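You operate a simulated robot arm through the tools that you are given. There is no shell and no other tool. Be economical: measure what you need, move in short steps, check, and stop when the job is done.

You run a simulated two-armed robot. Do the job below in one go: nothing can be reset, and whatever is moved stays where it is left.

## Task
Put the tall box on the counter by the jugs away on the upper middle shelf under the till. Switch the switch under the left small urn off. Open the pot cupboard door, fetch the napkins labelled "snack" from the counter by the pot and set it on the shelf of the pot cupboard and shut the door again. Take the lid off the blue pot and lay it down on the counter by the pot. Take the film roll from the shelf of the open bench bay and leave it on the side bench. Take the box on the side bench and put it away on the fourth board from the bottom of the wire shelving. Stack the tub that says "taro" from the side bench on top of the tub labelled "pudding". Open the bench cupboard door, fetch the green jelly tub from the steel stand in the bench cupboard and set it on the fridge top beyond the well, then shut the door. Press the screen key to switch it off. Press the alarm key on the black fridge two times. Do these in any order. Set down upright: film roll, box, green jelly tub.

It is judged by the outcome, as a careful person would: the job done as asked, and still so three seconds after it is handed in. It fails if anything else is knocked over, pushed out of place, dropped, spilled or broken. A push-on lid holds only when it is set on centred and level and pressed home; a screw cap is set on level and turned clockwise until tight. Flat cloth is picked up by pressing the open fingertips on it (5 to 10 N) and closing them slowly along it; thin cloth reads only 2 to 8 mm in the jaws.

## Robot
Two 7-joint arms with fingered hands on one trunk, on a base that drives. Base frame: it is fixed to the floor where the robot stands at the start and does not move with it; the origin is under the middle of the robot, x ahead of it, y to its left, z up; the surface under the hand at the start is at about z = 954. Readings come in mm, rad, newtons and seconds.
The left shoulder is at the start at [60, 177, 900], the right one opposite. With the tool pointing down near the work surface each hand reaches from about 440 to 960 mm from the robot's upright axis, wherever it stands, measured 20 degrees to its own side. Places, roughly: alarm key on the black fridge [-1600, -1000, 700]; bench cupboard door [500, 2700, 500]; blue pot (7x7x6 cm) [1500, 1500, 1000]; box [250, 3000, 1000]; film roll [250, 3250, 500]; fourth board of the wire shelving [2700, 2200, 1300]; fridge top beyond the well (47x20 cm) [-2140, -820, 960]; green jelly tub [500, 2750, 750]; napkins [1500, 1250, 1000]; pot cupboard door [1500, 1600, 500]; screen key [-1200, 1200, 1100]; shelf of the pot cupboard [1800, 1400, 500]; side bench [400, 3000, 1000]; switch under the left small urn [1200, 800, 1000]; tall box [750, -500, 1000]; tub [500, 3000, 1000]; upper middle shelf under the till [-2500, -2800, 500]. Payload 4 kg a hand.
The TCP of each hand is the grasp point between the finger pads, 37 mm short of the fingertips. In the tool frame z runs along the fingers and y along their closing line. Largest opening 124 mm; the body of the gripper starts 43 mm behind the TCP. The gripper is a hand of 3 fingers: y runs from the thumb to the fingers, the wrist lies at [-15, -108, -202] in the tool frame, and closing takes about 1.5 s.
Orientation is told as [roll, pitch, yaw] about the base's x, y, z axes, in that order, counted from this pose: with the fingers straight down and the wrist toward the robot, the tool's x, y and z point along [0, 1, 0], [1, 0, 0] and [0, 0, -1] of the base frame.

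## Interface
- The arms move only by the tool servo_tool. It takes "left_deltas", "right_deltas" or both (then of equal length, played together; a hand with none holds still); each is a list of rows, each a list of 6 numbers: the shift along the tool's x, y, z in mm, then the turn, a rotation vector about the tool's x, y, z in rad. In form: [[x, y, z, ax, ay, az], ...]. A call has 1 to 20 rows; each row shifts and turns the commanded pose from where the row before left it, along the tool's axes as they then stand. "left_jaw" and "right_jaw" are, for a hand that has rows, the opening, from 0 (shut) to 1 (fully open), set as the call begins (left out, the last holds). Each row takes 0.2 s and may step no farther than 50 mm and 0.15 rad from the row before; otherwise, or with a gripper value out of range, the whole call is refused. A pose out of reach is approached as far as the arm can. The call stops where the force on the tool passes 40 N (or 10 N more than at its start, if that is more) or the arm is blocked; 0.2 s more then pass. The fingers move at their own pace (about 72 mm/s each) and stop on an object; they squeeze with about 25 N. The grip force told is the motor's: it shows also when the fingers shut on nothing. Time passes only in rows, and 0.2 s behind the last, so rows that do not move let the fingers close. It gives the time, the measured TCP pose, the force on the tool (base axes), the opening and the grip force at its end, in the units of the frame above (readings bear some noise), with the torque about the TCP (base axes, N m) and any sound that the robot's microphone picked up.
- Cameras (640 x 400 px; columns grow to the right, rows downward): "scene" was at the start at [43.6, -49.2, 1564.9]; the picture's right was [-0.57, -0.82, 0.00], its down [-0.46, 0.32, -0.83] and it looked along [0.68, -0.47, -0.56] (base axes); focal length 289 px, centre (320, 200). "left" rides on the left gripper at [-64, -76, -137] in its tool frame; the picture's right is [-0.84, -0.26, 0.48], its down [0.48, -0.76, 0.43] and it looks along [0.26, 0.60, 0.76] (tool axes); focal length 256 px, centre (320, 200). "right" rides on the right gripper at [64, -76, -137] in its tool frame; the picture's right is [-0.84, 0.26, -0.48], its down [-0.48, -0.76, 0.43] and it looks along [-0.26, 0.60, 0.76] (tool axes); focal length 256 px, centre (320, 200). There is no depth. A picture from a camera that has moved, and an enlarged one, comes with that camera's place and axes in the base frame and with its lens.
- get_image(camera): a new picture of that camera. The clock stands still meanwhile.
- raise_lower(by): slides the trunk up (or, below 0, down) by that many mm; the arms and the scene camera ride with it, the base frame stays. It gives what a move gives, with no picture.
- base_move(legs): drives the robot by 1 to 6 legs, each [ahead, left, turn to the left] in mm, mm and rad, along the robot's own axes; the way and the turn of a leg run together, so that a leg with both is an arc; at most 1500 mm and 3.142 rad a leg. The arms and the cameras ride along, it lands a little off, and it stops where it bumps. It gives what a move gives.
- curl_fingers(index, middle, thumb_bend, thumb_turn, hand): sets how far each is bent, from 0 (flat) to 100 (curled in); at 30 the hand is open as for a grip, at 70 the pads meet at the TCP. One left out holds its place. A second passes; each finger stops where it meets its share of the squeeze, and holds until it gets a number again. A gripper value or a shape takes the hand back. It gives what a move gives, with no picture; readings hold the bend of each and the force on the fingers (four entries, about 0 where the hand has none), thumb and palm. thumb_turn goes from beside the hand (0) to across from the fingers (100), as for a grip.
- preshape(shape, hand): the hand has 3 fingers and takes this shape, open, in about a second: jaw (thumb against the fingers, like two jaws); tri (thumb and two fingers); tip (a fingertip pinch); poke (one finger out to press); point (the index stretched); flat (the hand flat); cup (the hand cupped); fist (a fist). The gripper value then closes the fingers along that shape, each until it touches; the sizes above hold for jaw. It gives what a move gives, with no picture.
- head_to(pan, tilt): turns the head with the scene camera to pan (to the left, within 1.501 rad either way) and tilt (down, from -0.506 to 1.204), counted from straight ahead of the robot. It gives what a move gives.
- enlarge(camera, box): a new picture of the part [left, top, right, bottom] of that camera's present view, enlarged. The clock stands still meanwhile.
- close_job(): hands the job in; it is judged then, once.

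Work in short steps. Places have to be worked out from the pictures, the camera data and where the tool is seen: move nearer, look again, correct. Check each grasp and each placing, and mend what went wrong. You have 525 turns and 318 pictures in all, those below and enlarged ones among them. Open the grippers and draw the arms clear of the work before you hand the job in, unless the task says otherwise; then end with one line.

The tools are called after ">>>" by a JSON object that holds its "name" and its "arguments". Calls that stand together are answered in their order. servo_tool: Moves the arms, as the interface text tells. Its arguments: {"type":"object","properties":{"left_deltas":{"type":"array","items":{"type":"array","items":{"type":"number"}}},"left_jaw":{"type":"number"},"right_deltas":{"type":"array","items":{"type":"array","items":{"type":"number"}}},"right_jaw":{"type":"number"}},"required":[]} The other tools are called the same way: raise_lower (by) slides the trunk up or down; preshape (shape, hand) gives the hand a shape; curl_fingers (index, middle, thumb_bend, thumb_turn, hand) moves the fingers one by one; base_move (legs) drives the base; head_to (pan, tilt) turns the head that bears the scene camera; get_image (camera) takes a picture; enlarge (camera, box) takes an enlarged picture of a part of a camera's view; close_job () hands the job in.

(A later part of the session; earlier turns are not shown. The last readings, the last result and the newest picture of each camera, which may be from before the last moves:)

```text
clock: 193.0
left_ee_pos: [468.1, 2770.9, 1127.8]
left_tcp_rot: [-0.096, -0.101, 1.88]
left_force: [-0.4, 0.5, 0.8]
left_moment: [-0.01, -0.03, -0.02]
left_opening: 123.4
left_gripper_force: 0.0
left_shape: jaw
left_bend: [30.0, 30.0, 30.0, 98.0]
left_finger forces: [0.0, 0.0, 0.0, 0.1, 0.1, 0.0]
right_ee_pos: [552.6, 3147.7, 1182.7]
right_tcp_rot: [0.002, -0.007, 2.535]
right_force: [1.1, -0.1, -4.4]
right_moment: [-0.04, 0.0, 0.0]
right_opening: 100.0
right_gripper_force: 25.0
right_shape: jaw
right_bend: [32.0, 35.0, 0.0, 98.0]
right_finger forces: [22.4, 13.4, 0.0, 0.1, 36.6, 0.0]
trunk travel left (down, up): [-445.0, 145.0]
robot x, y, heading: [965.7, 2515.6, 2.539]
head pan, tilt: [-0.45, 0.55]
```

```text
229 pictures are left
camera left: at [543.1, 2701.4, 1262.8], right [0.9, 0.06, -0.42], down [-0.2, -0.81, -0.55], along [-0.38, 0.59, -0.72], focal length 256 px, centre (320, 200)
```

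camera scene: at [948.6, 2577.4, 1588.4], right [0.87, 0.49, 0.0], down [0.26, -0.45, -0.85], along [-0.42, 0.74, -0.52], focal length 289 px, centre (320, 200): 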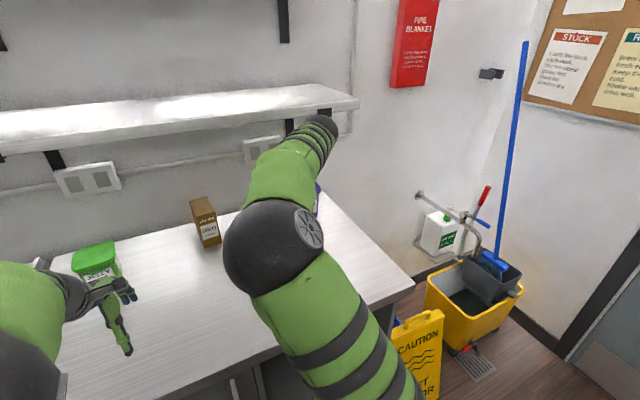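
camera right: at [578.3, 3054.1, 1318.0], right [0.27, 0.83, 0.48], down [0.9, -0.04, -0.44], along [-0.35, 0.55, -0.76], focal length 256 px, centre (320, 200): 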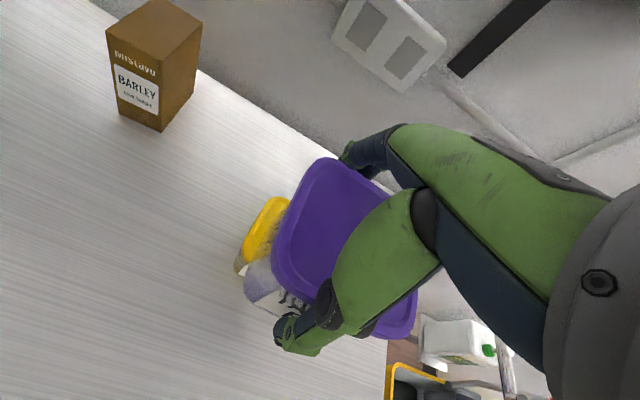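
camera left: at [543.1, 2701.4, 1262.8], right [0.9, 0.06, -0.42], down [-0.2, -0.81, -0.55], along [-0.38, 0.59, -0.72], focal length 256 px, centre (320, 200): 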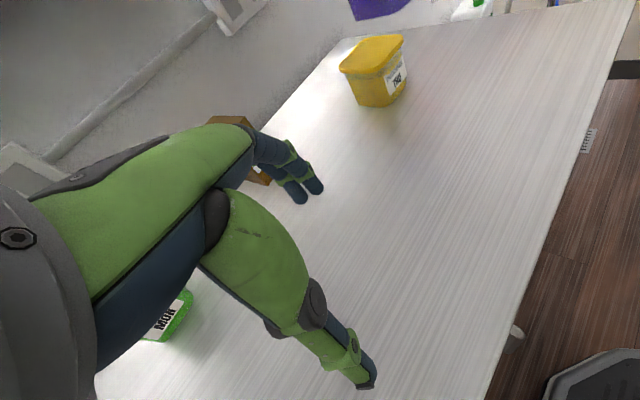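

Pudding lid centre works out at about (504, 3170), top z≈1048. I move the held tub over it and check from the left camera.

>>> {"name": "servo_tool", "arguments": {"right_deltas": [[6, 25, 0, 0, 0, 0], [6, 23, 0, 0, 0, 0], [0, 0, 20, 0, 0, 0], [0, 0, 0, 0, 0, 0]]}}

>>> {"name": "get_image", "arguments": {"camera": "left"}}

>>> {"name": "enlarge", "arguments": {"camera": "left", "box": [300, 0, 480, 120]}}

```text
clock: 194.0
left_ee_pos: [467.8, 2771.5, 1128.1]
left_tcp_rot: [-0.095, -0.102, 1.881]
left_force: [0.5, 0.4, 0.4]
left_moment: [-0.01, -0.02, 0.0]
left_opening: 123.5
left_gripper_force: 0.1
left_shape: jaw
left_bend: [30.0, 30.0, 30.0, 98.0]
left_finger forces: [0.0, 0.1, 0.1, 0.0, 0.0, 0.1]
right_ee_pos: [504.9, 3167.9, 1162.8]
right_tcp_rot: [0.002, -0.005, 2.536]
right_force: [-0.6, -0.1, -3.4]
right_moment: [-0.03, 0.01, 0.03]
right_opening: 99.9
right_gripper_force: 24.5
right_shape: jaw
right_bend: [32.0, 35.0, 0.0, 98.0]
right_finger forces: [22.4, 13.3, 0.1, 0.0, 36.6, 0.0]
trunk travel left (down, up): [-445.0, 145.0]
robot x, y, heading: [968.0, 2515.0, 2.537]
head pan, tilt: [-0.45, 0.55]
```

```text
228 pictures are left
camera left: at [543.5, 2701.7, 1262.9], right [0.9, 0.06, -0.42], down [-0.2, -0.81, -0.55], along [-0.38, 0.59, -0.72], focal length 256 px, centre (320, 200)
```

left: 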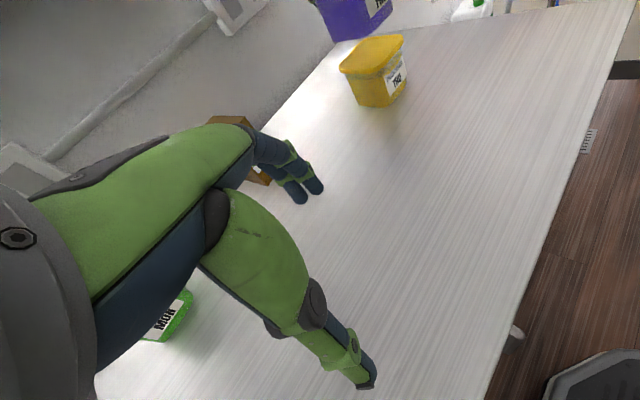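

```text
3.33 times, centred on (390, 60) of left
camera zoom: at [543.5, 2701.7, 1262.9], right [0.9, 0.06, -0.42], down [-0.2, -0.81, -0.55], along [-0.38, 0.59, -0.72], focal length 853 px, centre (87, 667)
```

zoom: 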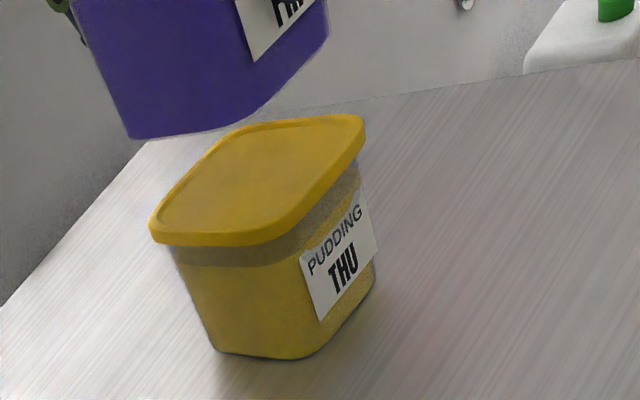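

>>> {"name": "get_image", "arguments": {"camera": "right"}}

```text
226 pictures are left
camera right: at [532.0, 3071.9, 1299.0], right [0.27, 0.83, 0.48], down [0.9, -0.04, -0.44], along [-0.35, 0.55, -0.76], focal length 256 px, centre (320, 200)
```

right: 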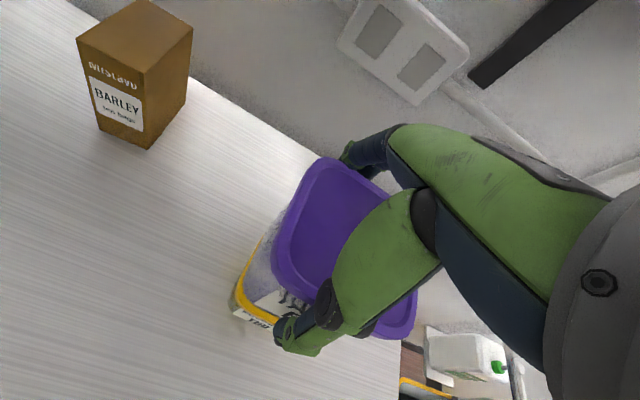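

The near-vertical right view gives the pudding lid centre at n≈-1406, u≈2905, so I shift 12 mm ahead and 7 mm right, and descend 44 mm.

>>> {"name": "servo_tool", "arguments": {"right_deltas": [[-7, 12, 0, 0, 0, 0], [0, 0, 22, 0, 0, 0], [0, 0, 22, 0, 0, 0], [0, 0, 0, 0, 0, 0]]}}

>>> {"name": "get_image", "arguments": {"camera": "right"}}

>>> {"name": "enlarge", "arguments": {"camera": "left", "box": [300, 0, 480, 120]}}

```text
clock: 195.0
left_ee_pos: [467.4, 2770.5, 1129.3]
left_tcp_rot: [-0.097, -0.099, 1.882]
left_force: [1.0, -0.5, -0.3]
left_moment: [0.0, -0.01, 0.0]
left_opening: 124.0
left_gripper_force: 0.1
left_shape: jaw
left_bend: [30.0, 30.0, 30.0, 98.0]
left_finger forces: [0.0, 0.0, 0.0, 0.0, 0.0, 0.0]
right_ee_pos: [499.0, 3180.2, 1119.4]
right_tcp_rot: [0.002, -0.005, 2.534]
right_force: [0.5, 0.3, -4.6]
right_moment: [-0.02, 0.0, -0.02]
right_opening: 100.1
right_gripper_force: 24.5
right_shape: jaw
right_bend: [32.0, 35.0, 0.0, 98.0]
right_finger forces: [22.2, 13.3, 0.0, 0.1, 36.4, 0.0]
trunk travel left (down, up): [-445.0, 145.0]
robot x, y, heading: [963.8, 2512.7, 2.536]
head pan, tilt: [-0.45, 0.55]
```

```text
225 pictures are left
camera right: at [526.7, 3084.7, 1255.1], right [0.27, 0.83, 0.48], down [0.9, -0.04, -0.44], along [-0.35, 0.55, -0.76], focal length 256 px, centre (320, 200)
```

right: 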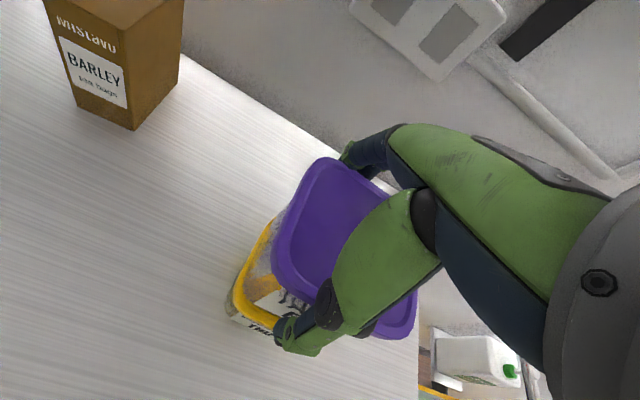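

```text
3.33 times, centred on (390, 60) of left
camera zoom: at [543.5, 2701.7, 1262.9], right [0.9, 0.06, -0.42], down [-0.2, -0.81, -0.55], along [-0.38, 0.59, -0.72], focal length 853 px, centre (87, 667)
```

zoom: 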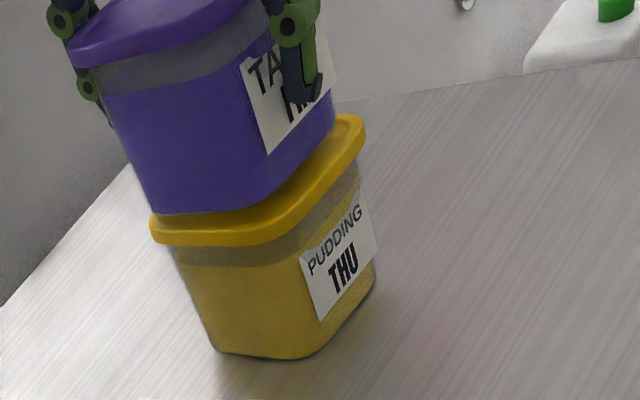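

Alignment is within a few mm. I descend until contact.

>>> {"name": "servo_tool", "arguments": {"right_deltas": [[0, 0, 5, 0, 0, 0], [0, 0, 4, 0, 0, 0], [0, 0, 3, 0, 0, 0]]}}

>>> {"name": "enlarge", "arguments": {"camera": "left", "box": [300, 0, 480, 120]}}

```text
clock: 195.8
left_ee_pos: [469.4, 2770.2, 1130.2]
left_tcp_rot: [-0.096, -0.102, 1.883]
left_force: [0.5, -0.4, 0.1]
left_moment: [-0.02, 0.01, -0.02]
left_opening: 123.8
left_gripper_force: 0.0
left_shape: jaw
left_bend: [30.0, 30.0, 30.0, 98.0]
left_finger forces: [0.0, 0.0, 0.0, 0.0, 0.1, 0.0]
right_ee_pos: [499.1, 3179.6, 1111.9]
right_tcp_rot: [0.001, -0.012, 2.534]
right_force: [0.6, -0.9, 22.5]
right_moment: [0.69, 0.9, -0.01]
right_opening: 99.4
right_gripper_force: 24.6
right_shape: jaw
right_bend: [32.0, 35.0, 0.0, 98.0]
right_finger forces: [21.5, 14.2, 0.1, 0.0, 39.1, 0.0]
trunk travel left (down, up): [-445.0, 145.0]
robot x, y, heading: [966.3, 2516.4, 2.54]
head pan, tilt: [-0.45, 0.55]
```

```text
3.33 times, centred on (390, 60) of left
camera zoom: at [544.6, 2700.1, 1264.1], right [0.9, 0.07, -0.42], down [-0.2, -0.81, -0.55], along [-0.38, 0.59, -0.72], focal length 853 px, centre (87, 667)
```

zoom: 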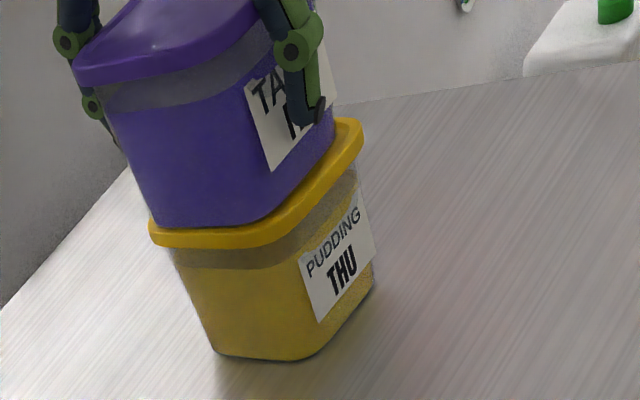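

Contact, but it sits a little toward the far side; I lift 5 mm, shift 5 mm back, set down again and release.

>>> {"name": "servo_tool", "arguments": {"right_deltas": [[0, 0, -7, 0, 0, 0], [0, -6, 0, 0, 0, 0], [0, 0, 3, 0, 0, 0], [0, 0, 2, 0, 0, 0], [0, 0, 0, 0, 0, 0]]}}

>>> {"name": "enlarge", "arguments": {"camera": "left", "box": [300, 0, 480, 120]}}

```text
clock: 197.0
left_ee_pos: [468.6, 2771.2, 1128.9]
left_tcp_rot: [-0.096, -0.102, 1.88]
left_force: [0.2, -1.1, 0.3]
left_moment: [-0.02, 0.01, 0.0]
left_opening: 123.8
left_gripper_force: 0.0
left_shape: jaw
left_bend: [30.0, 30.0, 30.0, 98.0]
left_finger forces: [0.0, 0.1, 0.0, 0.0, 0.1, 0.0]
right_ee_pos: [503.6, 3174.8, 1110.5]
right_tcp_rot: [0.002, -0.01, 2.533]
right_force: [0.4, -0.4, 22.3]
right_moment: [0.71, 0.98, 0.02]
right_opening: 99.8
right_gripper_force: 24.5
right_shape: jaw
right_bend: [32.0, 35.0, 0.0, 98.0]
right_finger forces: [21.0, 14.4, 0.1, 0.0, 38.3, 0.1]
trunk travel left (down, up): [-445.0, 145.0]
robot x, y, heading: [967.1, 2515.9, 2.534]
head pan, tilt: [-0.45, 0.55]
```

```text
3.33 times, centred on (390, 60) of left
camera zoom: at [544.7, 2700.1, 1263.8], right [0.9, 0.07, -0.42], down [-0.2, -0.81, -0.55], along [-0.38, 0.59, -0.72], focal length 853 px, centre (87, 667)
```

zoom: 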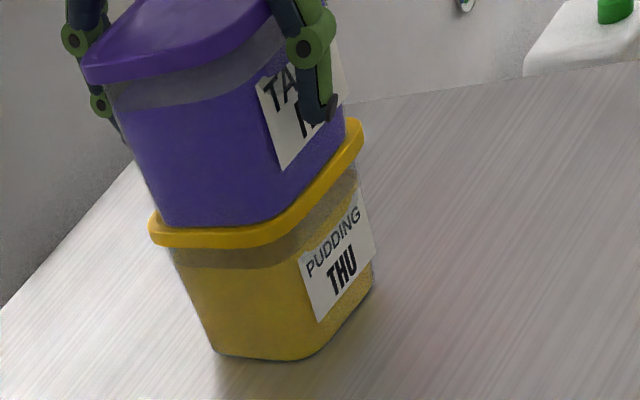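

Now well centred. I relieve pressure slightly, open, and lift away.

>>> {"name": "servo_tool", "arguments": {"right_deltas": [[0, 0, -2, 0, 0, 0], [0, 0, 0, 0, 0, 0], [0, 0, 0, 0, 0, 0], [0, 0, 0, 0, 0, 0], [0, 0, 0, 0, 0, 0]], "right_jaw": 1.0}}

>>> {"name": "servo_tool", "arguments": {"right_deltas": [[0, 0, -20, 0, 0, 0], [0, 0, -30, 0, 0, 0], [0, 0, -40, 0, 0, 0], [0, 0, -40, 0, 0, 0]]}}

>>> {"name": "get_image", "arguments": {"camera": "right"}}

>>> {"name": "get_image", "arguments": {"camera": "left"}}

```text
clock: 198.2
left_ee_pos: [468.0, 2771.5, 1128.5]
left_tcp_rot: [-0.098, -0.101, 1.881]
left_force: [0.6, 0.4, -0.2]
left_moment: [0.01, 0.01, 0.02]
left_opening: 123.6
left_gripper_force: 0.0
left_shape: jaw
left_bend: [30.0, 30.0, 30.0, 98.0]
left_finger forces: [0.1, 0.0, 0.0, 0.1, 0.0, 0.1]
right_ee_pos: [504.5, 3176.0, 1111.6]
right_tcp_rot: [0.004, -0.005, 2.535]
right_force: [1.0, -1.4, 0.2]
right_moment: [0.01, 0.03, 0.03]
right_opening: 123.9
right_gripper_force: 0.1
right_shape: jaw
right_bend: [30.0, 30.0, 30.0, 98.0]
right_finger forces: [0.4, 0.1, 0.0, 0.1, 1.7, 0.0]
trunk travel left (down, up): [-445.0, 145.0]
robot x, y, heading: [970.0, 2517.2, 2.541]
head pan, tilt: [-0.45, 0.55]
```

```text
clock: 199.2
left_ee_pos: [468.1, 2772.0, 1128.1]
left_tcp_rot: [-0.097, -0.101, 1.881]
left_force: [-0.8, 0.2, -0.8]
left_moment: [0.01, -0.01, 0.01]
left_opening: 123.8
left_gripper_force: 0.1
left_shape: jaw
left_bend: [30.0, 30.0, 30.0, 98.0]
left_finger forces: [0.0, 0.1, 0.1, 0.0, 0.1, 0.1]
right_ee_pos: [506.9, 3175.1, 1241.1]
right_tcp_rot: [-0.001, -0.006, 2.535]
right_force: [-0.2, -0.1, 0.3]
right_moment: [0.0, -0.01, 0.0]
right_opening: 123.8
right_gripper_force: 0.0
right_shape: jaw
right_bend: [30.0, 30.0, 30.0, 98.0]
right_finger forces: [0.0, 0.0, 0.1, 0.0, 0.0, 0.0]
trunk travel left (down, up): [-445.0, 145.0]
robot x, y, heading: [969.7, 2513.0, 2.537]
head pan, tilt: [-0.45, 0.55]
```

```text
221 pictures are left
camera right: at [533.8, 3079.1, 1377.1], right [0.27, 0.83, 0.48], down [0.9, -0.04, -0.44], along [-0.35, 0.55, -0.76], focal length 256 px, centre (320, 200)
```

right: 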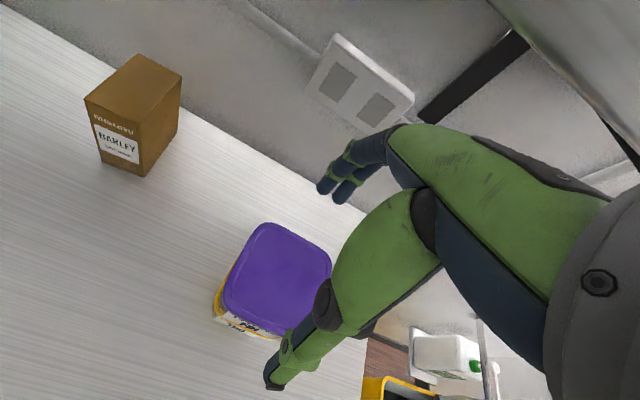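

```text
220 pictures are left
camera left: at [543.7, 2701.5, 1263.0], right [0.9, 0.06, -0.42], down [-0.2, -0.81, -0.55], along [-0.38, 0.59, -0.72], focal length 256 px, centre (320, 200)
```

left: 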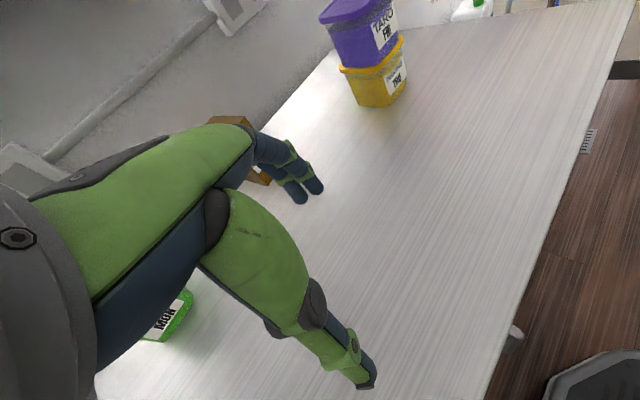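

Stack looks good. Next the BARLEY box (≈53×103×121, centre ≈(230, 3070), slightly turned). I pull the left hand back and turn the right hand so it closes across the 53 mm width with the wrist to the right.

>>> {"name": "servo_tool", "arguments": {"right_deltas": [[0, -20, 0, 0, 0, 0], [0, 0, 0, 0, 0, -0.15], [0, 0, 0, 0, 0, -0.15], [0, 0, 0, 0, 0, -0.15], [0, 0, 0, 0, 0, -0.15], [0, 0, 0, 0, 0, -0.15], [0, 0, 0, 0, 0, -0.15], [0, 0, 0, 0, 0, -0.15], [0, 0, 0, 0, 0, -0.15], [0, 0, 0, 0, 0, -0.15], [0, 0, 0, 0, 0, -0.15], [0, 0, 0, 0, 0, -0.145]], "left_deltas": [[25, 0, -15, 0, 0, -0.15], [25, 0, -15, 0, 0, -0.15], [25, 0, -15, 0, 0, -0.15], [25, 0, -15, 0, 0, -0.15], [0, 0, 0, 0, 0, -0.1], [0, -40, 0, 0, 0, 0], [0, -40, 0, 0, 0, 0], [0, -40, 0, 0, 0, 0], [0, -30, 0, 0, 0, 0], [0, 0, 0, 0, 0, 0], [0, 0, 0, 0, 0, 0], [0, 0, 0, 0, 0, 0]]}}

>>> {"name": "get_image", "arguments": {"camera": "right"}}

```text
clock: 201.8
left_ee_pos: [495.0, 2619.9, 1167.6]
left_tcp_rot: [-0.143, 0.002, 2.622]
left_force: [-0.2, -0.3, -0.3]
left_moment: [0.0, -0.02, 0.02]
left_opening: 123.9
left_gripper_force: 0.1
left_shape: jaw
left_bend: [30.0, 30.0, 30.0, 98.0]
left_finger forces: [0.1, 0.1, 0.0, 0.0, 0.0, 0.0]
right_ee_pos: [547.4, 3140.2, 1226.6]
right_tcp_rot: [-0.008, 0.001, -2.101]
right_force: [0.2, -0.9, -0.6]
right_moment: [0.05, 0.0, 0.03]
right_opening: 124.0
right_gripper_force: 0.1
right_shape: jaw
right_bend: [30.0, 30.0, 30.0, 98.0]
right_finger forces: [0.0, 0.0, 0.0, 0.1, 0.1, 0.1]
right hand out of reach, approached as far as the arm can: row 11, 12
trunk travel left (down, up): [-445.0, 145.0]
robot x, y, heading: [969.5, 2513.0, 2.539]
head pan, tilt: [-0.45, 0.55]
```

```text
219 pictures are left
camera right: at [642.0, 3172.3, 1361.8], right [-0.85, 0.2, 0.49], down [-0.03, 0.9, -0.43], along [-0.53, -0.38, -0.76], focal length 256 px, centre (320, 200)
```

right: 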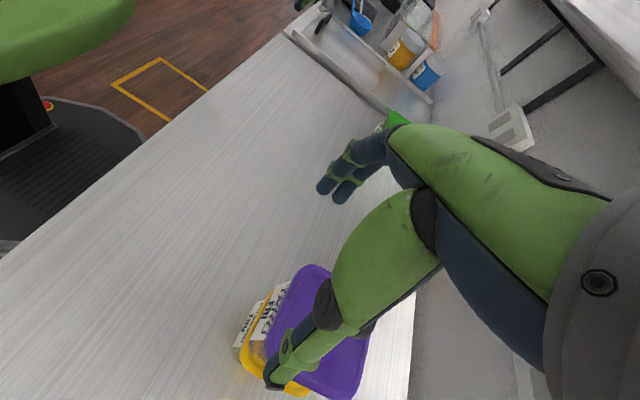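

I move the right hand left in front of the box, lower it to grasp height, and drive the base 110 mm ahead.

>>> {"name": "servo_tool", "arguments": {"right_deltas": [[0, 45, 0, 0, 0, 0], [0, 45, 0, 0, 0, 0], [0, 45, 0, 0, 0, 0], [0, 45, 0, 0, 0, 0], [0, 41, 0, 0, 0, 0], [0, 0, 45, 0, 0, 0], [0, 0, 45, 0, 0, 0], [0, 0, 45, 0, 0, 0], [0, 0, 38, 0, 0, 0], [0, 0, 0, 0, 0, 0]]}}

>>> {"name": "base_move", "arguments": {"legs": [[100, 0, 0]]}}

>>> {"name": "get_image", "arguments": {"camera": "right"}}

>>> {"name": "get_image", "arguments": {"camera": "left"}}

```text
clock: 204.0
left_ee_pos: [494.1, 2623.3, 1167.4]
left_tcp_rot: [-0.138, 0.001, 2.623]
left_force: [0.1, -0.4, 0.1]
left_moment: [-0.03, 0.01, -0.02]
left_opening: 123.9
left_gripper_force: 0.1
left_shape: jaw
left_bend: [30.0, 30.0, 30.0, 98.0]
left_finger forces: [0.0, 0.0, 0.0, 0.1, 0.0, 0.0]
right_ee_pos: [433.7, 2954.1, 1052.9]
right_tcp_rot: [-0.007, -0.002, -2.105]
right_force: [-0.1, -0.2, 1.0]
right_moment: [0.0, 0.04, 0.02]
right_opening: 123.8
right_gripper_force: 0.1
right_shape: jaw
right_bend: [30.0, 30.0, 30.0, 98.0]
right_finger forces: [0.0, 0.1, 0.0, 0.1, 0.1, 0.0]
trunk travel left (down, up): [-445.0, 145.0]
robot x, y, heading: [970.5, 2514.0, 2.536]
head pan, tilt: [-0.45, 0.55]
```

```text
clock: 205.2
left_ee_pos: [410.7, 2681.5, 1167.5]
left_tcp_rot: [-0.134, 0.003, 2.621]
left_force: [0.2, 0.1, -0.2]
left_moment: [-0.01, -0.01, 0.0]
left_opening: 123.8
left_gripper_force: 0.1
left_shape: jaw
left_bend: [30.0, 30.0, 30.0, 98.0]
left_finger forces: [0.0, 0.0, 0.0, 0.1, 0.0, 0.1]
right_ee_pos: [350.6, 3012.8, 1051.7]
right_tcp_rot: [-0.005, -0.001, -2.105]
right_force: [0.3, -0.5, -0.5]
right_moment: [-0.02, -0.03, 0.02]
right_opening: 123.9
right_gripper_force: 0.1
right_shape: jaw
right_bend: [30.0, 30.0, 30.0, 98.0]
right_finger forces: [0.0, 0.0, 0.0, 0.0, 0.0, 0.0]
trunk travel left (down, up): [-445.0, 145.0]
robot x, y, heading: [880.4, 2571.2, 2.537]
head pan, tilt: [-0.45, 0.55]
```

```text
218 pictures are left
camera right: at [444.1, 3044.8, 1187.4], right [-0.85, 0.21, 0.49], down [-0.03, 0.9, -0.43], along [-0.53, -0.38, -0.76], focal length 256 px, centre (320, 200)
```

right: 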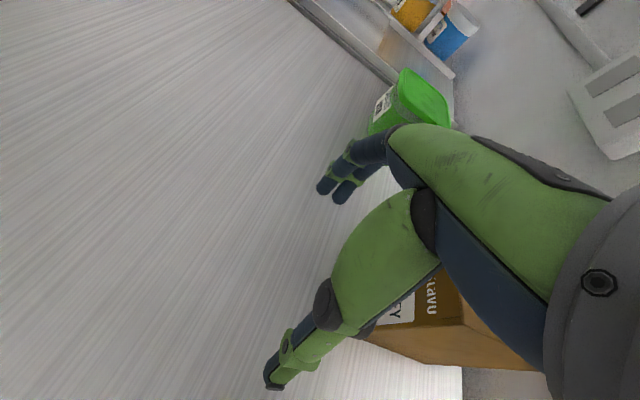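

```text
217 pictures are left
camera left: at [499.3, 2682.7, 1311.6], right [0.67, 0.65, -0.36], down [0.45, -0.74, -0.49], along [-0.59, 0.17, -0.79], focal length 256 px, centre (320, 200)
```

left: 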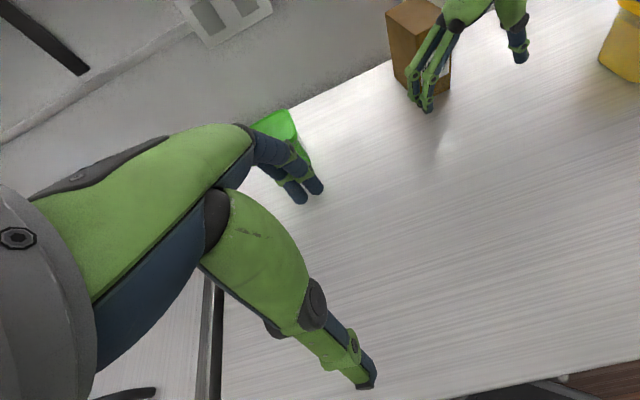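

Both cameras agree roughly; I shift 15 mm left, go 45 mm ahead, and check again.

>>> {"name": "servo_tool", "arguments": {"right_deltas": [[0, 15, 0, 0, 0, 0], [-45, 0, 0, 0, 0, 0], [0, 0, 0, 0, 0, 0]]}}

>>> {"name": "enlarge", "arguments": {"camera": "left", "box": [340, 0, 560, 130]}}

>>> {"name": "get_image", "arguments": {"camera": "right"}}

```text
clock: 205.9
left_ee_pos: [412.1, 2679.3, 1166.4]
left_tcp_rot: [-0.134, 0.0, 2.624]
left_force: [-0.3, -0.1, -0.2]
left_moment: [-0.01, 0.01, 0.0]
left_opening: 123.6
left_gripper_force: 0.0
left_shape: jaw
left_bend: [30.0, 30.0, 30.0, 98.0]
left_finger forces: [0.0, 0.0, 0.0, 0.0, 0.0, 0.1]
right_ee_pos: [303.8, 3020.6, 1052.8]
right_tcp_rot: [-0.005, -0.003, -2.105]
right_force: [0.7, -0.2, 0.2]
right_moment: [-0.01, 0.01, -0.03]
right_opening: 123.7
right_gripper_force: 0.0
right_shape: jaw
right_bend: [30.0, 30.0, 30.0, 98.0]
right_finger forces: [0.0, 0.0, 0.0, 0.0, 0.0, 0.0]
trunk travel left (down, up): [-445.0, 145.0]
robot x, y, heading: [884.0, 2569.1, 2.54]
head pan, tilt: [-0.45, 0.55]
```

```text
2.91 times, centred on (450, 65) of left
camera zoom: at [500.3, 2681.3, 1312.1], right [0.67, 0.65, -0.37], down [0.45, -0.74, -0.5], along [-0.59, 0.16, -0.79], focal length 745 px, centre (-58, 593)
```

zoom: 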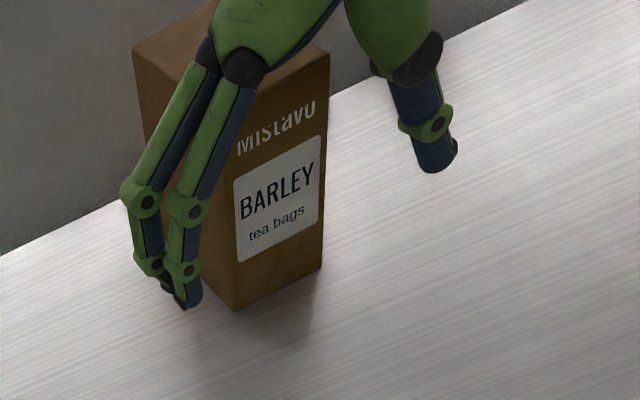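

```text
215 pictures are left
camera right: at [398.8, 3052.5, 1188.4], right [-0.85, 0.2, 0.49], down [-0.03, 0.9, -0.43], along [-0.53, -0.38, -0.76], focal length 256 px, centre (320, 200)
```

right: 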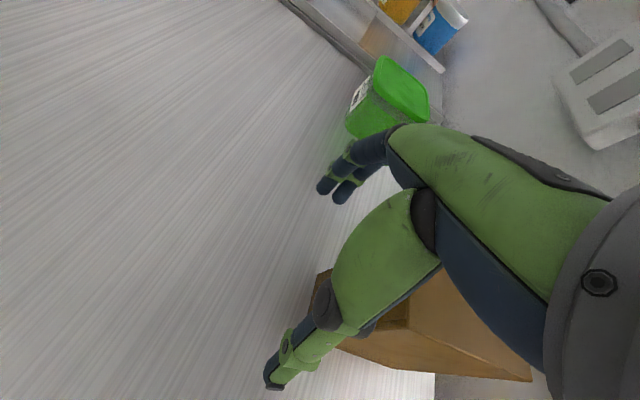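

The box is ~20 mm to the left of the hand's middle. I shift 18 mm left, then slide 70 mm ahead around it.

>>> {"name": "servo_tool", "arguments": {"right_deltas": [[0, 18, 0, 0, 0, 0], [-25, 0, 0, 0, 0, 0], [-25, 0, 0, 0, 0, 0], [-20, 0, 0, 0, 0, 0], [0, 0, 0, 0, 0, 0]]}}

>>> {"name": "enlarge", "arguments": {"camera": "left", "box": [340, 0, 560, 130]}}

```text
clock: 207.2
left_ee_pos: [410.9, 2680.9, 1167.4]
left_tcp_rot: [-0.135, 0.0, 2.624]
left_force: [0.0, 0.9, 0.5]
left_moment: [-0.03, 0.02, -0.01]
left_opening: 123.7
left_gripper_force: 0.0
left_shape: jaw
left_bend: [30.0, 30.0, 30.0, 98.0]
left_finger forces: [0.1, 0.0, 0.0, 0.1, 0.1, 0.0]
right_ee_pos: [252.4, 3032.5, 1047.1]
right_tcp_rot: [-0.006, -0.003, -2.104]
right_force: [0.4, 0.1, 0.6]
right_moment: [0.02, 0.01, -0.04]
right_opening: 123.7
right_gripper_force: 0.1
right_shape: jaw
right_bend: [30.0, 30.0, 30.0, 97.0]
right_finger forces: [0.0, 0.0, 0.0, 0.1, 0.6, 0.0]
right hand out of reach, approached as far as the arm can: row 4
trunk travel left (down, up): [-445.0, 145.0]
robot x, y, heading: [888.0, 2572.1, 2.535]
head pan, tilt: [-0.45, 0.55]
```

```text
2.91 times, centred on (450, 65) of left
camera zoom: at [500.3, 2681.6, 1312.0], right [0.67, 0.65, -0.37], down [0.45, -0.74, -0.5], along [-0.59, 0.17, -0.79], focal length 745 px, centre (-58, 593)
```

zoom: 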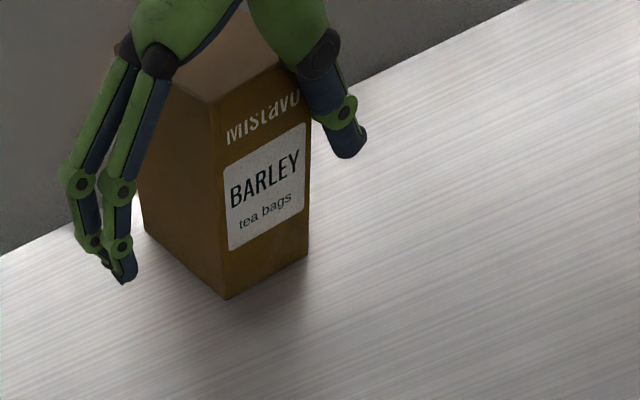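

Reach-limited and the thumb just touches the right side. I shift 8 mm right and drive the base 40 mm forward.

>>> {"name": "servo_tool", "arguments": {"right_deltas": [[8, -9, -4, 0, 0, 0], [0, 0, 0, 0, 0, 0]]}}

>>> {"name": "base_move", "arguments": {"legs": [[45, 0, 0]]}}

>>> {"name": "enlarge", "arguments": {"camera": "left", "box": [340, 0, 560, 130]}}

```text
clock: 207.8
left_ee_pos: [411.3, 2680.7, 1167.5]
left_tcp_rot: [-0.134, 0.001, 2.623]
left_force: [0.1, 0.6, 0.1]
left_moment: [0.03, -0.02, -0.01]
left_opening: 123.8
left_gripper_force: 0.1
left_shape: jaw
left_bend: [30.0, 30.0, 30.0, 98.0]
left_finger forces: [0.1, 0.0, 0.0, 0.0, 0.0, 0.1]
right_ee_pos: [262.8, 3036.0, 1049.7]
right_tcp_rot: [-0.006, -0.001, -2.106]
right_force: [0.2, -0.4, -0.4]
right_moment: [0.0, 0.0, 0.0]
right_opening: 123.8
right_gripper_force: 0.0
right_shape: jaw
right_bend: [30.0, 30.0, 30.0, 97.0]
right_finger forces: [0.0, 0.0, 0.0, 0.0, 0.0, 0.0]
trunk travel left (down, up): [-445.0, 145.0]
robot x, y, heading: [886.5, 2570.8, 2.539]
head pan, tilt: [-0.45, 0.55]
```

```text
clock: 208.7
left_ee_pos: [375.2, 2706.4, 1167.3]
left_tcp_rot: [-0.135, 0.003, 2.623]
left_force: [0.3, 0.5, -0.5]
left_moment: [0.01, -0.03, -0.02]
left_opening: 123.6
left_gripper_force: 0.0
left_shape: jaw
left_bend: [30.0, 30.0, 30.0, 98.0]
left_finger forces: [0.0, 0.0, 0.0, 0.0, 0.1, 0.0]
right_ee_pos: [225.3, 3062.3, 1049.2]
right_tcp_rot: [-0.004, -0.002, -2.104]
right_force: [-0.7, 0.0, -0.6]
right_moment: [0.01, -0.06, 0.02]
right_opening: 124.0
right_gripper_force: 0.1
right_shape: jaw
right_bend: [30.0, 30.0, 30.0, 97.0]
right_finger forces: [0.1, 0.1, 0.0, 0.0, 0.0, 0.0]
trunk travel left (down, up): [-445.0, 145.0]
robot x, y, heading: [848.5, 2596.0, 2.538]
head pan, tilt: [-0.45, 0.55]
```

```text
2.91 times, centred on (450, 65) of left
camera zoom: at [462.3, 2707.8, 1311.5], right [0.67, 0.65, -0.37], down [0.45, -0.74, -0.49], along [-0.59, 0.16, -0.79], focal length 745 px, centre (-58, 593)
```

zoom: 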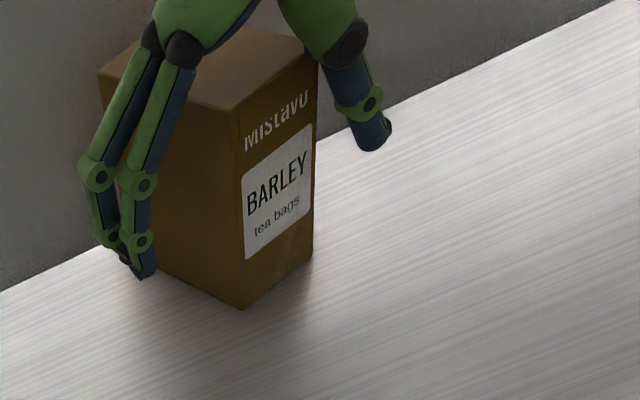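

Fingers straddle the box well now. I close.

>>> {"name": "servo_tool", "arguments": {"right_deltas": [[0, 0, 0, 0, 0, 0], [0, 0, 0, 0, 0, 0], [0, 0, 0, 0, 0, 0], [0, 0, 0, 0, 0, 0], [0, 0, 0, 0, 0, 0], [0, 0, 0, 0, 0, 0], [0, 0, 0, 0, 0, 0]], "right_jaw": 0.0}}

>>> {"name": "servo_tool", "arguments": {"right_deltas": [[0, 0, -20, 0, 0, 0], [0, 0, -20, 0, 0, 0], [0, 0, 0, 0, 0, 0]]}}

>>> {"name": "enlarge", "arguments": {"camera": "left", "box": [340, 0, 560, 130]}}

```text
clock: 210.2
left_ee_pos: [374.7, 2704.0, 1167.8]
left_tcp_rot: [-0.134, -0.001, 2.624]
left_force: [-0.6, 0.5, 0.1]
left_moment: [0.01, -0.05, 0.0]
left_opening: 123.8
left_gripper_force: 0.0
left_shape: jaw
left_bend: [30.0, 30.0, 30.0, 98.0]
left_finger forces: [0.0, 0.1, 0.1, 0.0, 0.1, 0.1]
right_ee_pos: [225.7, 3060.4, 1049.6]
right_tcp_rot: [-0.005, -0.002, -2.106]
right_force: [2.5, -1.7, -0.5]
right_moment: [-0.1, 0.05, 0.03]
right_opening: 9.1
right_gripper_force: 25.0
right_shape: jaw
right_bend: [70.0, 71.0, 64.0, 100.0]
right_finger forces: [0.0, 5.1, 0.0, 0.0, 5.1, 0.0]
trunk travel left (down, up): [-445.0, 145.0]
robot x, y, heading: [850.9, 2596.2, 2.544]
head pan, tilt: [-0.45, 0.55]
```

```text
clock: 211.1
left_ee_pos: [376.3, 2704.3, 1167.5]
left_tcp_rot: [-0.132, -0.001, 2.622]
left_force: [0.0, 1.1, 0.2]
left_moment: [-0.03, -0.01, 0.01]
left_opening: 123.6
left_gripper_force: 0.2
left_shape: jaw
left_bend: [30.0, 30.0, 30.0, 98.0]
left_finger forces: [0.0, 0.1, 0.0, 0.0, 0.0, 0.0]
right_ee_pos: [228.1, 3059.9, 1091.9]
right_tcp_rot: [-0.002, 0.0, -2.102]
right_force: [21.9, -15.8, -9.1]
right_moment: [-0.55, -0.79, -0.06]
right_opening: 8.6
right_gripper_force: 25.6
right_shape: jaw
right_bend: [70.0, 68.0, 65.0, 99.0]
right_finger forces: [0.0, 8.7, 0.0, 0.0, 0.0, 0.1]
trunk travel left (down, up): [-445.0, 145.0]
robot x, y, heading: [848.3, 2596.0, 2.53]
head pan, tilt: [-0.45, 0.55]
```

```text
2.91 times, centred on (450, 65) of left
camera zoom: at [465.0, 2705.5, 1312.4], right [0.67, 0.65, -0.37], down [0.45, -0.74, -0.5], along [-0.59, 0.17, -0.79], focal length 745 px, centre (-58, 593)
```

zoom: 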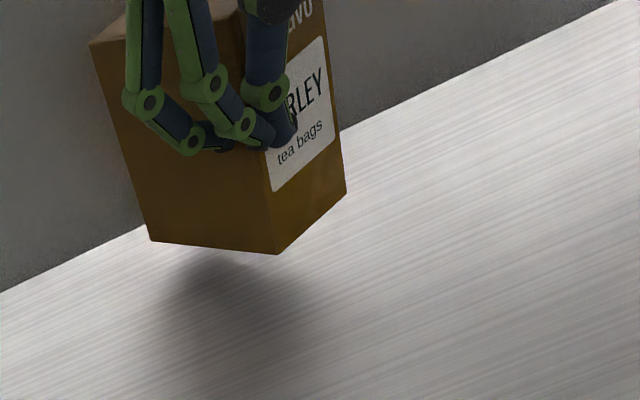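

The fingers closed on the near edge only and the box got lifted askew. I lower it straight back before reopening.

>>> {"name": "servo_tool", "arguments": {"right_deltas": [[0, 0, 10, 0, 0, 0], [0, 0, 10, 0, 0, 0], [0, 0, 10, 0, 0, 0], [0, 0, 10, 0, 0, 0]]}}

>>> {"name": "enlarge", "arguments": {"camera": "left", "box": [340, 0, 560, 130]}}

>>> {"name": "get_image", "arguments": {"camera": "right"}}

```text
clock: 212.1
left_ee_pos: [375.9, 2705.3, 1169.2]
left_tcp_rot: [-0.135, -0.001, 2.625]
left_force: [0.1, -0.3, -0.3]
left_moment: [0.01, 0.0, -0.01]
left_opening: 123.7
left_gripper_force: 0.0
left_shape: jaw
left_bend: [30.0, 30.0, 30.0, 98.0]
left_finger forces: [0.0, 0.0, 0.0, 0.1, 0.0, 0.0]
right_ee_pos: [221.6, 3061.6, 1053.6]
right_tcp_rot: [-0.006, -0.002, -2.102]
right_force: [12.5, -11.8, 6.3]
right_moment: [-0.25, -0.05, -0.01]
right_opening: 8.4
right_gripper_force: 24.5
right_shape: jaw
right_bend: [70.0, 71.0, 65.0, 99.0]
right_finger forces: [0.1, 7.1, 0.0, 0.0, 13.2, 0.0]
right hand out of reach, approached as far as the arm can: row 3
trunk travel left (down, up): [-445.0, 145.0]
robot x, y, heading: [848.5, 2596.2, 2.537]
head pan, tilt: [-0.45, 0.55]
```

```text
2.91 times, centred on (450, 65) of left
camera zoom: at [464.9, 2705.7, 1312.7], right [0.67, 0.65, -0.37], down [0.45, -0.74, -0.5], along [-0.59, 0.17, -0.79], focal length 745 px, centre (-58, 593)
```

zoom: 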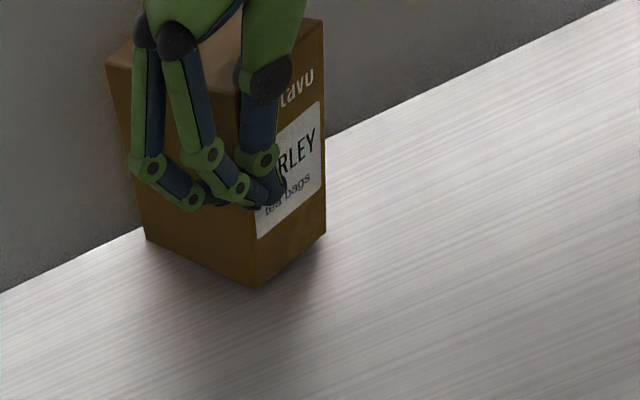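

```text
210 pictures are left
camera right: at [315.6, 3094.8, 1189.7], right [-0.85, 0.2, 0.49], down [-0.03, 0.9, -0.43], along [-0.53, -0.38, -0.76], focal length 256 px, centre (320, 200)
```

right: 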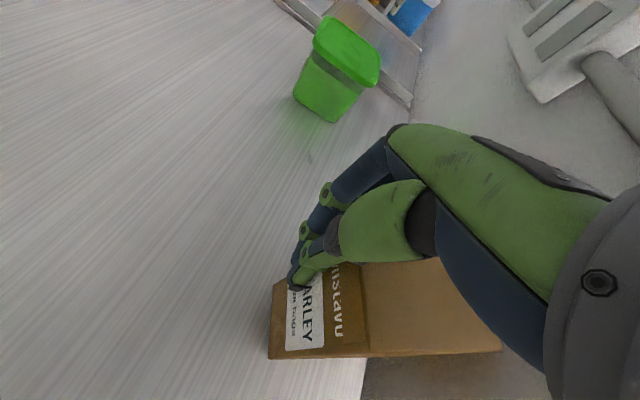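

The box is back on the bench, upright, near edge now about (226,3066)–(240,3122). I open, back off, raise the trunk 100 mm for more reach, and re-aim with the hand turned and tilted.

>>> {"name": "servo_tool", "arguments": {"right_deltas": [[0, 0, 0, 0, 0, 0], [0, 0, 0, 0, 0, 0], [0, 0, 0, 0, 0, 0], [0, 0, 0, 0, 0, 0], [0, 0, 0, 0, 0, 0], [30, 0, 0, 0, 0, 0], [30, 0, 0, 0, 0, 0]], "right_jaw": 1.0}}

>>> {"name": "raise_lower", "arguments": {"by": 100}}

>>> {"name": "get_image", "arguments": {"camera": "right"}}

>>> {"name": "get_image", "arguments": {"camera": "left"}}

```text
clock: 213.7
left_ee_pos: [374.7, 2704.6, 1167.8]
left_tcp_rot: [-0.134, 0.0, 2.624]
left_force: [0.6, 0.6, 0.1]
left_moment: [0.03, -0.02, 0.02]
left_opening: 123.8
left_gripper_force: 0.1
left_shape: jaw
left_bend: [30.0, 30.0, 30.0, 98.0]
left_finger forces: [0.0, 0.1, 0.1, 0.0, 0.0, 0.1]
right_ee_pos: [220.5, 3061.1, 1060.5]
right_tcp_rot: [-0.004, -0.002, -2.105]
right_force: [0.2, -0.6, -0.1]
right_moment: [-0.02, -0.01, -0.04]
right_opening: 123.9
right_gripper_force: 0.1
right_shape: jaw
right_bend: [30.0, 30.0, 30.0, 97.0]
right_finger forces: [0.1, 0.0, 0.1, 0.0, 0.1, 0.1]
right hand out of reach, approached as far as the arm can: row 6, 7
trunk travel left (down, up): [-445.0, 145.0]
robot x, y, heading: [849.8, 2595.3, 2.537]
head pan, tilt: [-0.45, 0.55]
```

```text
clock: 215.0
left_ee_pos: [377.5, 2708.2, 1265.5]
left_tcp_rot: [-0.133, 0.001, 2.621]
left_force: [0.0, 0.3, -0.2]
left_moment: [0.0, -0.03, -0.02]
left_opening: 124.1
left_gripper_force: 0.0
left_shape: jaw
left_bend: [30.0, 30.0, 30.0, 98.0]
left_finger forces: [0.1, 0.1, 0.1, 0.0, 0.0, 0.0]
right_ee_pos: [225.3, 3060.0, 1131.3]
right_tcp_rot: [0.036, 0.001, -2.109]
right_force: [-0.2, 0.4, 0.0]
right_moment: [-0.01, 0.01, -0.01]
right_opening: 123.8
right_gripper_force: 0.0
right_shape: jaw
right_bend: [30.0, 30.0, 30.0, 97.0]
right_finger forces: [0.0, 0.1, 0.1, 0.1, 0.0, 0.1]
trunk travel left (down, up): [-545.0, 45.0]
robot x, y, heading: [849.2, 2594.1, 2.538]
head pan, tilt: [-0.45, 0.55]
```

```text
209 pictures are left
camera right: at [313.0, 3095.7, 1268.9], right [-0.87, 0.22, 0.45], down [-0.01, 0.89, -0.45], along [-0.5, -0.4, -0.77], focal length 256 px, centre (320, 200)
```

right: 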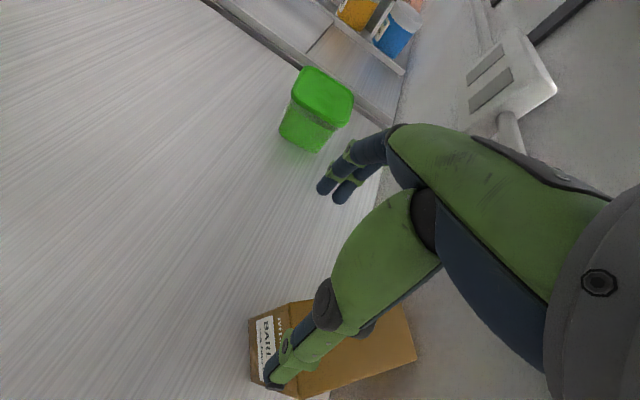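

```text
208 pictures are left
camera left: at [465.4, 2709.5, 1409.7], right [0.67, 0.65, -0.37], down [0.45, -0.74, -0.49], along [-0.59, 0.16, -0.79], focal length 256 px, centre (320, 200)
```

left: 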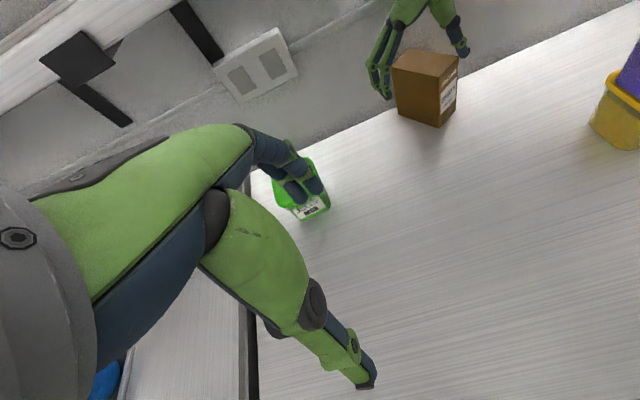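

The left hand is better placed for the box's new angle. I back the base 170 mm to clear the wall shelf, then raise the right hand away and turn the left hand for the grasp.

>>> {"name": "base_move", "arguments": {"legs": [[-170, 0, 0]]}}

>>> {"name": "servo_tool", "arguments": {"right_deltas": [[0, -40, -20, 0, 0, 0], [0, -40, -20, 0, 0, 0], [0, -40, -20, 0, 0, 0], [0, -40, -20, 0, 0, 0], [0, -40, -20, 0, 0, 0], [0, -40, -20, 0, 0, 0], [0, 0, 0, 0, 0, 0], [0, 0, 0, 0, 0, 0], [0, 0, 0, 0, 0, 0]], "left_deltas": [[0, 0, 0, 0, 0, 0.15], [0, 0, 0, 0, 0, 0.15], [0, 0, 0, 0, 0, 0.15], [0, 0, 0, 0, 0, 0.15], [0, 0, 0, 0, 0, 0.15], [0, 0, 0, 0, 0, 0.15], [0, 0, 0, 0, 0, 0.15], [0, 0, 0, 0, 0, 0.14], [0, 0, 0, 0, 0, 0]]}}

>>> {"name": "head_to", "arguments": {"pan": -0.1, "tilt": 0.55}}

>>> {"name": "get_image", "arguments": {"camera": "scene"}}

>>> {"name": "get_image", "arguments": {"camera": "left"}}

```text
clock: 216.4
left_ee_pos: [508.2, 2616.3, 1262.4]
left_tcp_rot: [-0.133, 0.012, 2.622]
left_force: [-0.2, 0.0, 0.4]
left_moment: [0.0, 0.01, 0.02]
left_opening: 123.5
left_gripper_force: 0.0
left_shape: jaw
left_bend: [30.0, 30.0, 30.0, 98.0]
left_finger forces: [0.0, 0.0, 0.0, 0.1, 0.0, 0.0]
right_ee_pos: [355.6, 2971.4, 1131.0]
right_tcp_rot: [0.04, 0.002, -2.113]
right_force: [0.1, -0.1, -0.1]
right_moment: [0.02, 0.01, -0.03]
right_opening: 123.8
right_gripper_force: 0.0
right_shape: jaw
right_bend: [30.0, 30.0, 30.0, 98.0]
right_finger forces: [0.0, 0.1, 0.1, 0.0, 0.0, 0.1]
trunk travel left (down, up): [-545.0, 45.0]
robot x, y, heading: [987.0, 2500.5, 2.534]
head pan, tilt: [-0.45, 0.55]
```

```text
clock: 217.7
left_ee_pos: [515.5, 2608.0, 1270.3]
left_tcp_rot: [-0.097, -0.091, 1.87]
left_force: [0.7, 0.2, 0.4]
left_moment: [-0.02, -0.01, 0.04]
left_opening: 123.9
left_gripper_force: 0.0
left_shape: jaw
left_bend: [30.0, 30.0, 30.0, 98.0]
left_finger forces: [0.1, 0.0, 0.0, 0.0, 0.0, 0.1]
right_ee_pos: [471.4, 3081.6, 1135.2]
right_tcp_rot: [0.173, 0.005, -2.053]
right_force: [0.0, 0.4, 0.0]
right_moment: [-0.03, -0.02, 0.0]
right_opening: 123.7
right_gripper_force: 0.0
right_shape: jaw
right_bend: [30.0, 30.0, 30.0, 98.0]
right_finger forces: [0.0, 0.0, 0.1, 0.1, 0.4, 0.0]
right hand out of reach, approached as far as the arm can: row 2, 3, 4, 5, 6
trunk travel left (down, up): [-545.0, 45.0]
robot x, y, heading: [988.3, 2500.0, 2.542]
head pan, tilt: [-0.45, 0.55]
stopped in row 6 (right hand): the arm was blocked; the commanded pose is now the measured one
```

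```text
clock: 218.5
left_ee_pos: [513.7, 2608.7, 1266.6]
left_tcp_rot: [-0.101, -0.091, 1.87]
left_force: [-0.6, 0.5, 0.7]
left_moment: [0.01, 0.01, 0.0]
left_opening: 123.6
left_gripper_force: 0.1
left_shape: jaw
left_bend: [30.0, 30.0, 30.0, 98.0]
left_finger forces: [0.0, 0.0, 0.0, 0.0, 0.0, 0.1]
right_ee_pos: [470.7, 3081.2, 1135.2]
right_tcp_rot: [0.17, 0.008, -2.053]
right_force: [-0.1, -1.2, 0.0]
right_moment: [-0.07, 0.01, -0.05]
right_opening: 123.5
right_gripper_force: 0.1
right_shape: jaw
right_bend: [30.0, 30.0, 30.0, 98.0]
right_finger forces: [0.1, 0.0, 0.1, 0.0, 0.9, 0.1]
trunk travel left (down, up): [-545.0, 45.0]
robot x, y, heading: [991.1, 2503.0, 2.541]
head pan, tilt: [-0.099, 0.55]
```

```text
207 pictures are left
camera scene: at [942.5, 2544.9, 1688.2], right [0.65, 0.76, 0.0], down [0.4, -0.34, -0.85], along [-0.65, 0.55, -0.52], focal length 289 px, centre (320, 200)
```

scene: 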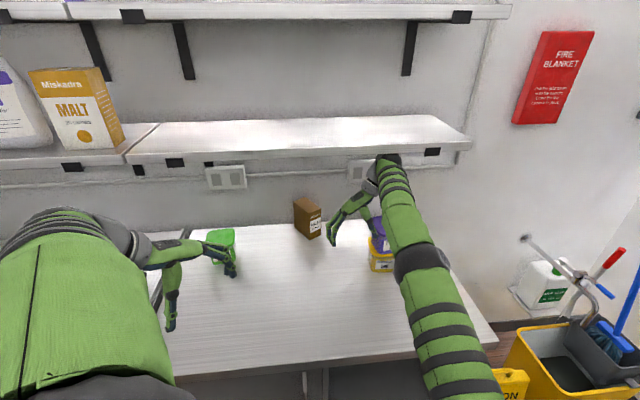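

```text
206 pictures are left
camera left: at [587.5, 2539.1, 1401.7], right [0.91, 0.05, -0.42], down [-0.21, -0.81, -0.55], along [-0.37, 0.58, -0.72], focal length 256 px, centre (320, 200)
```

left: 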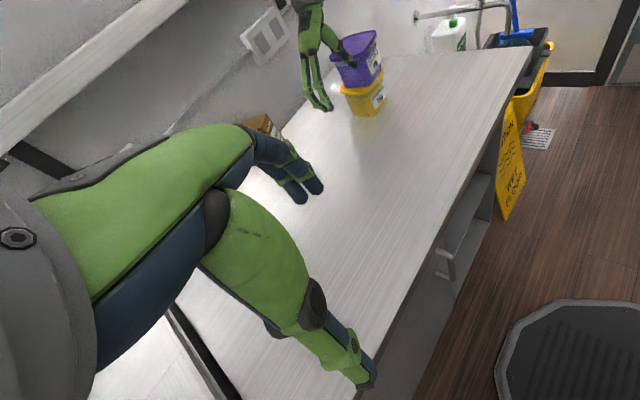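

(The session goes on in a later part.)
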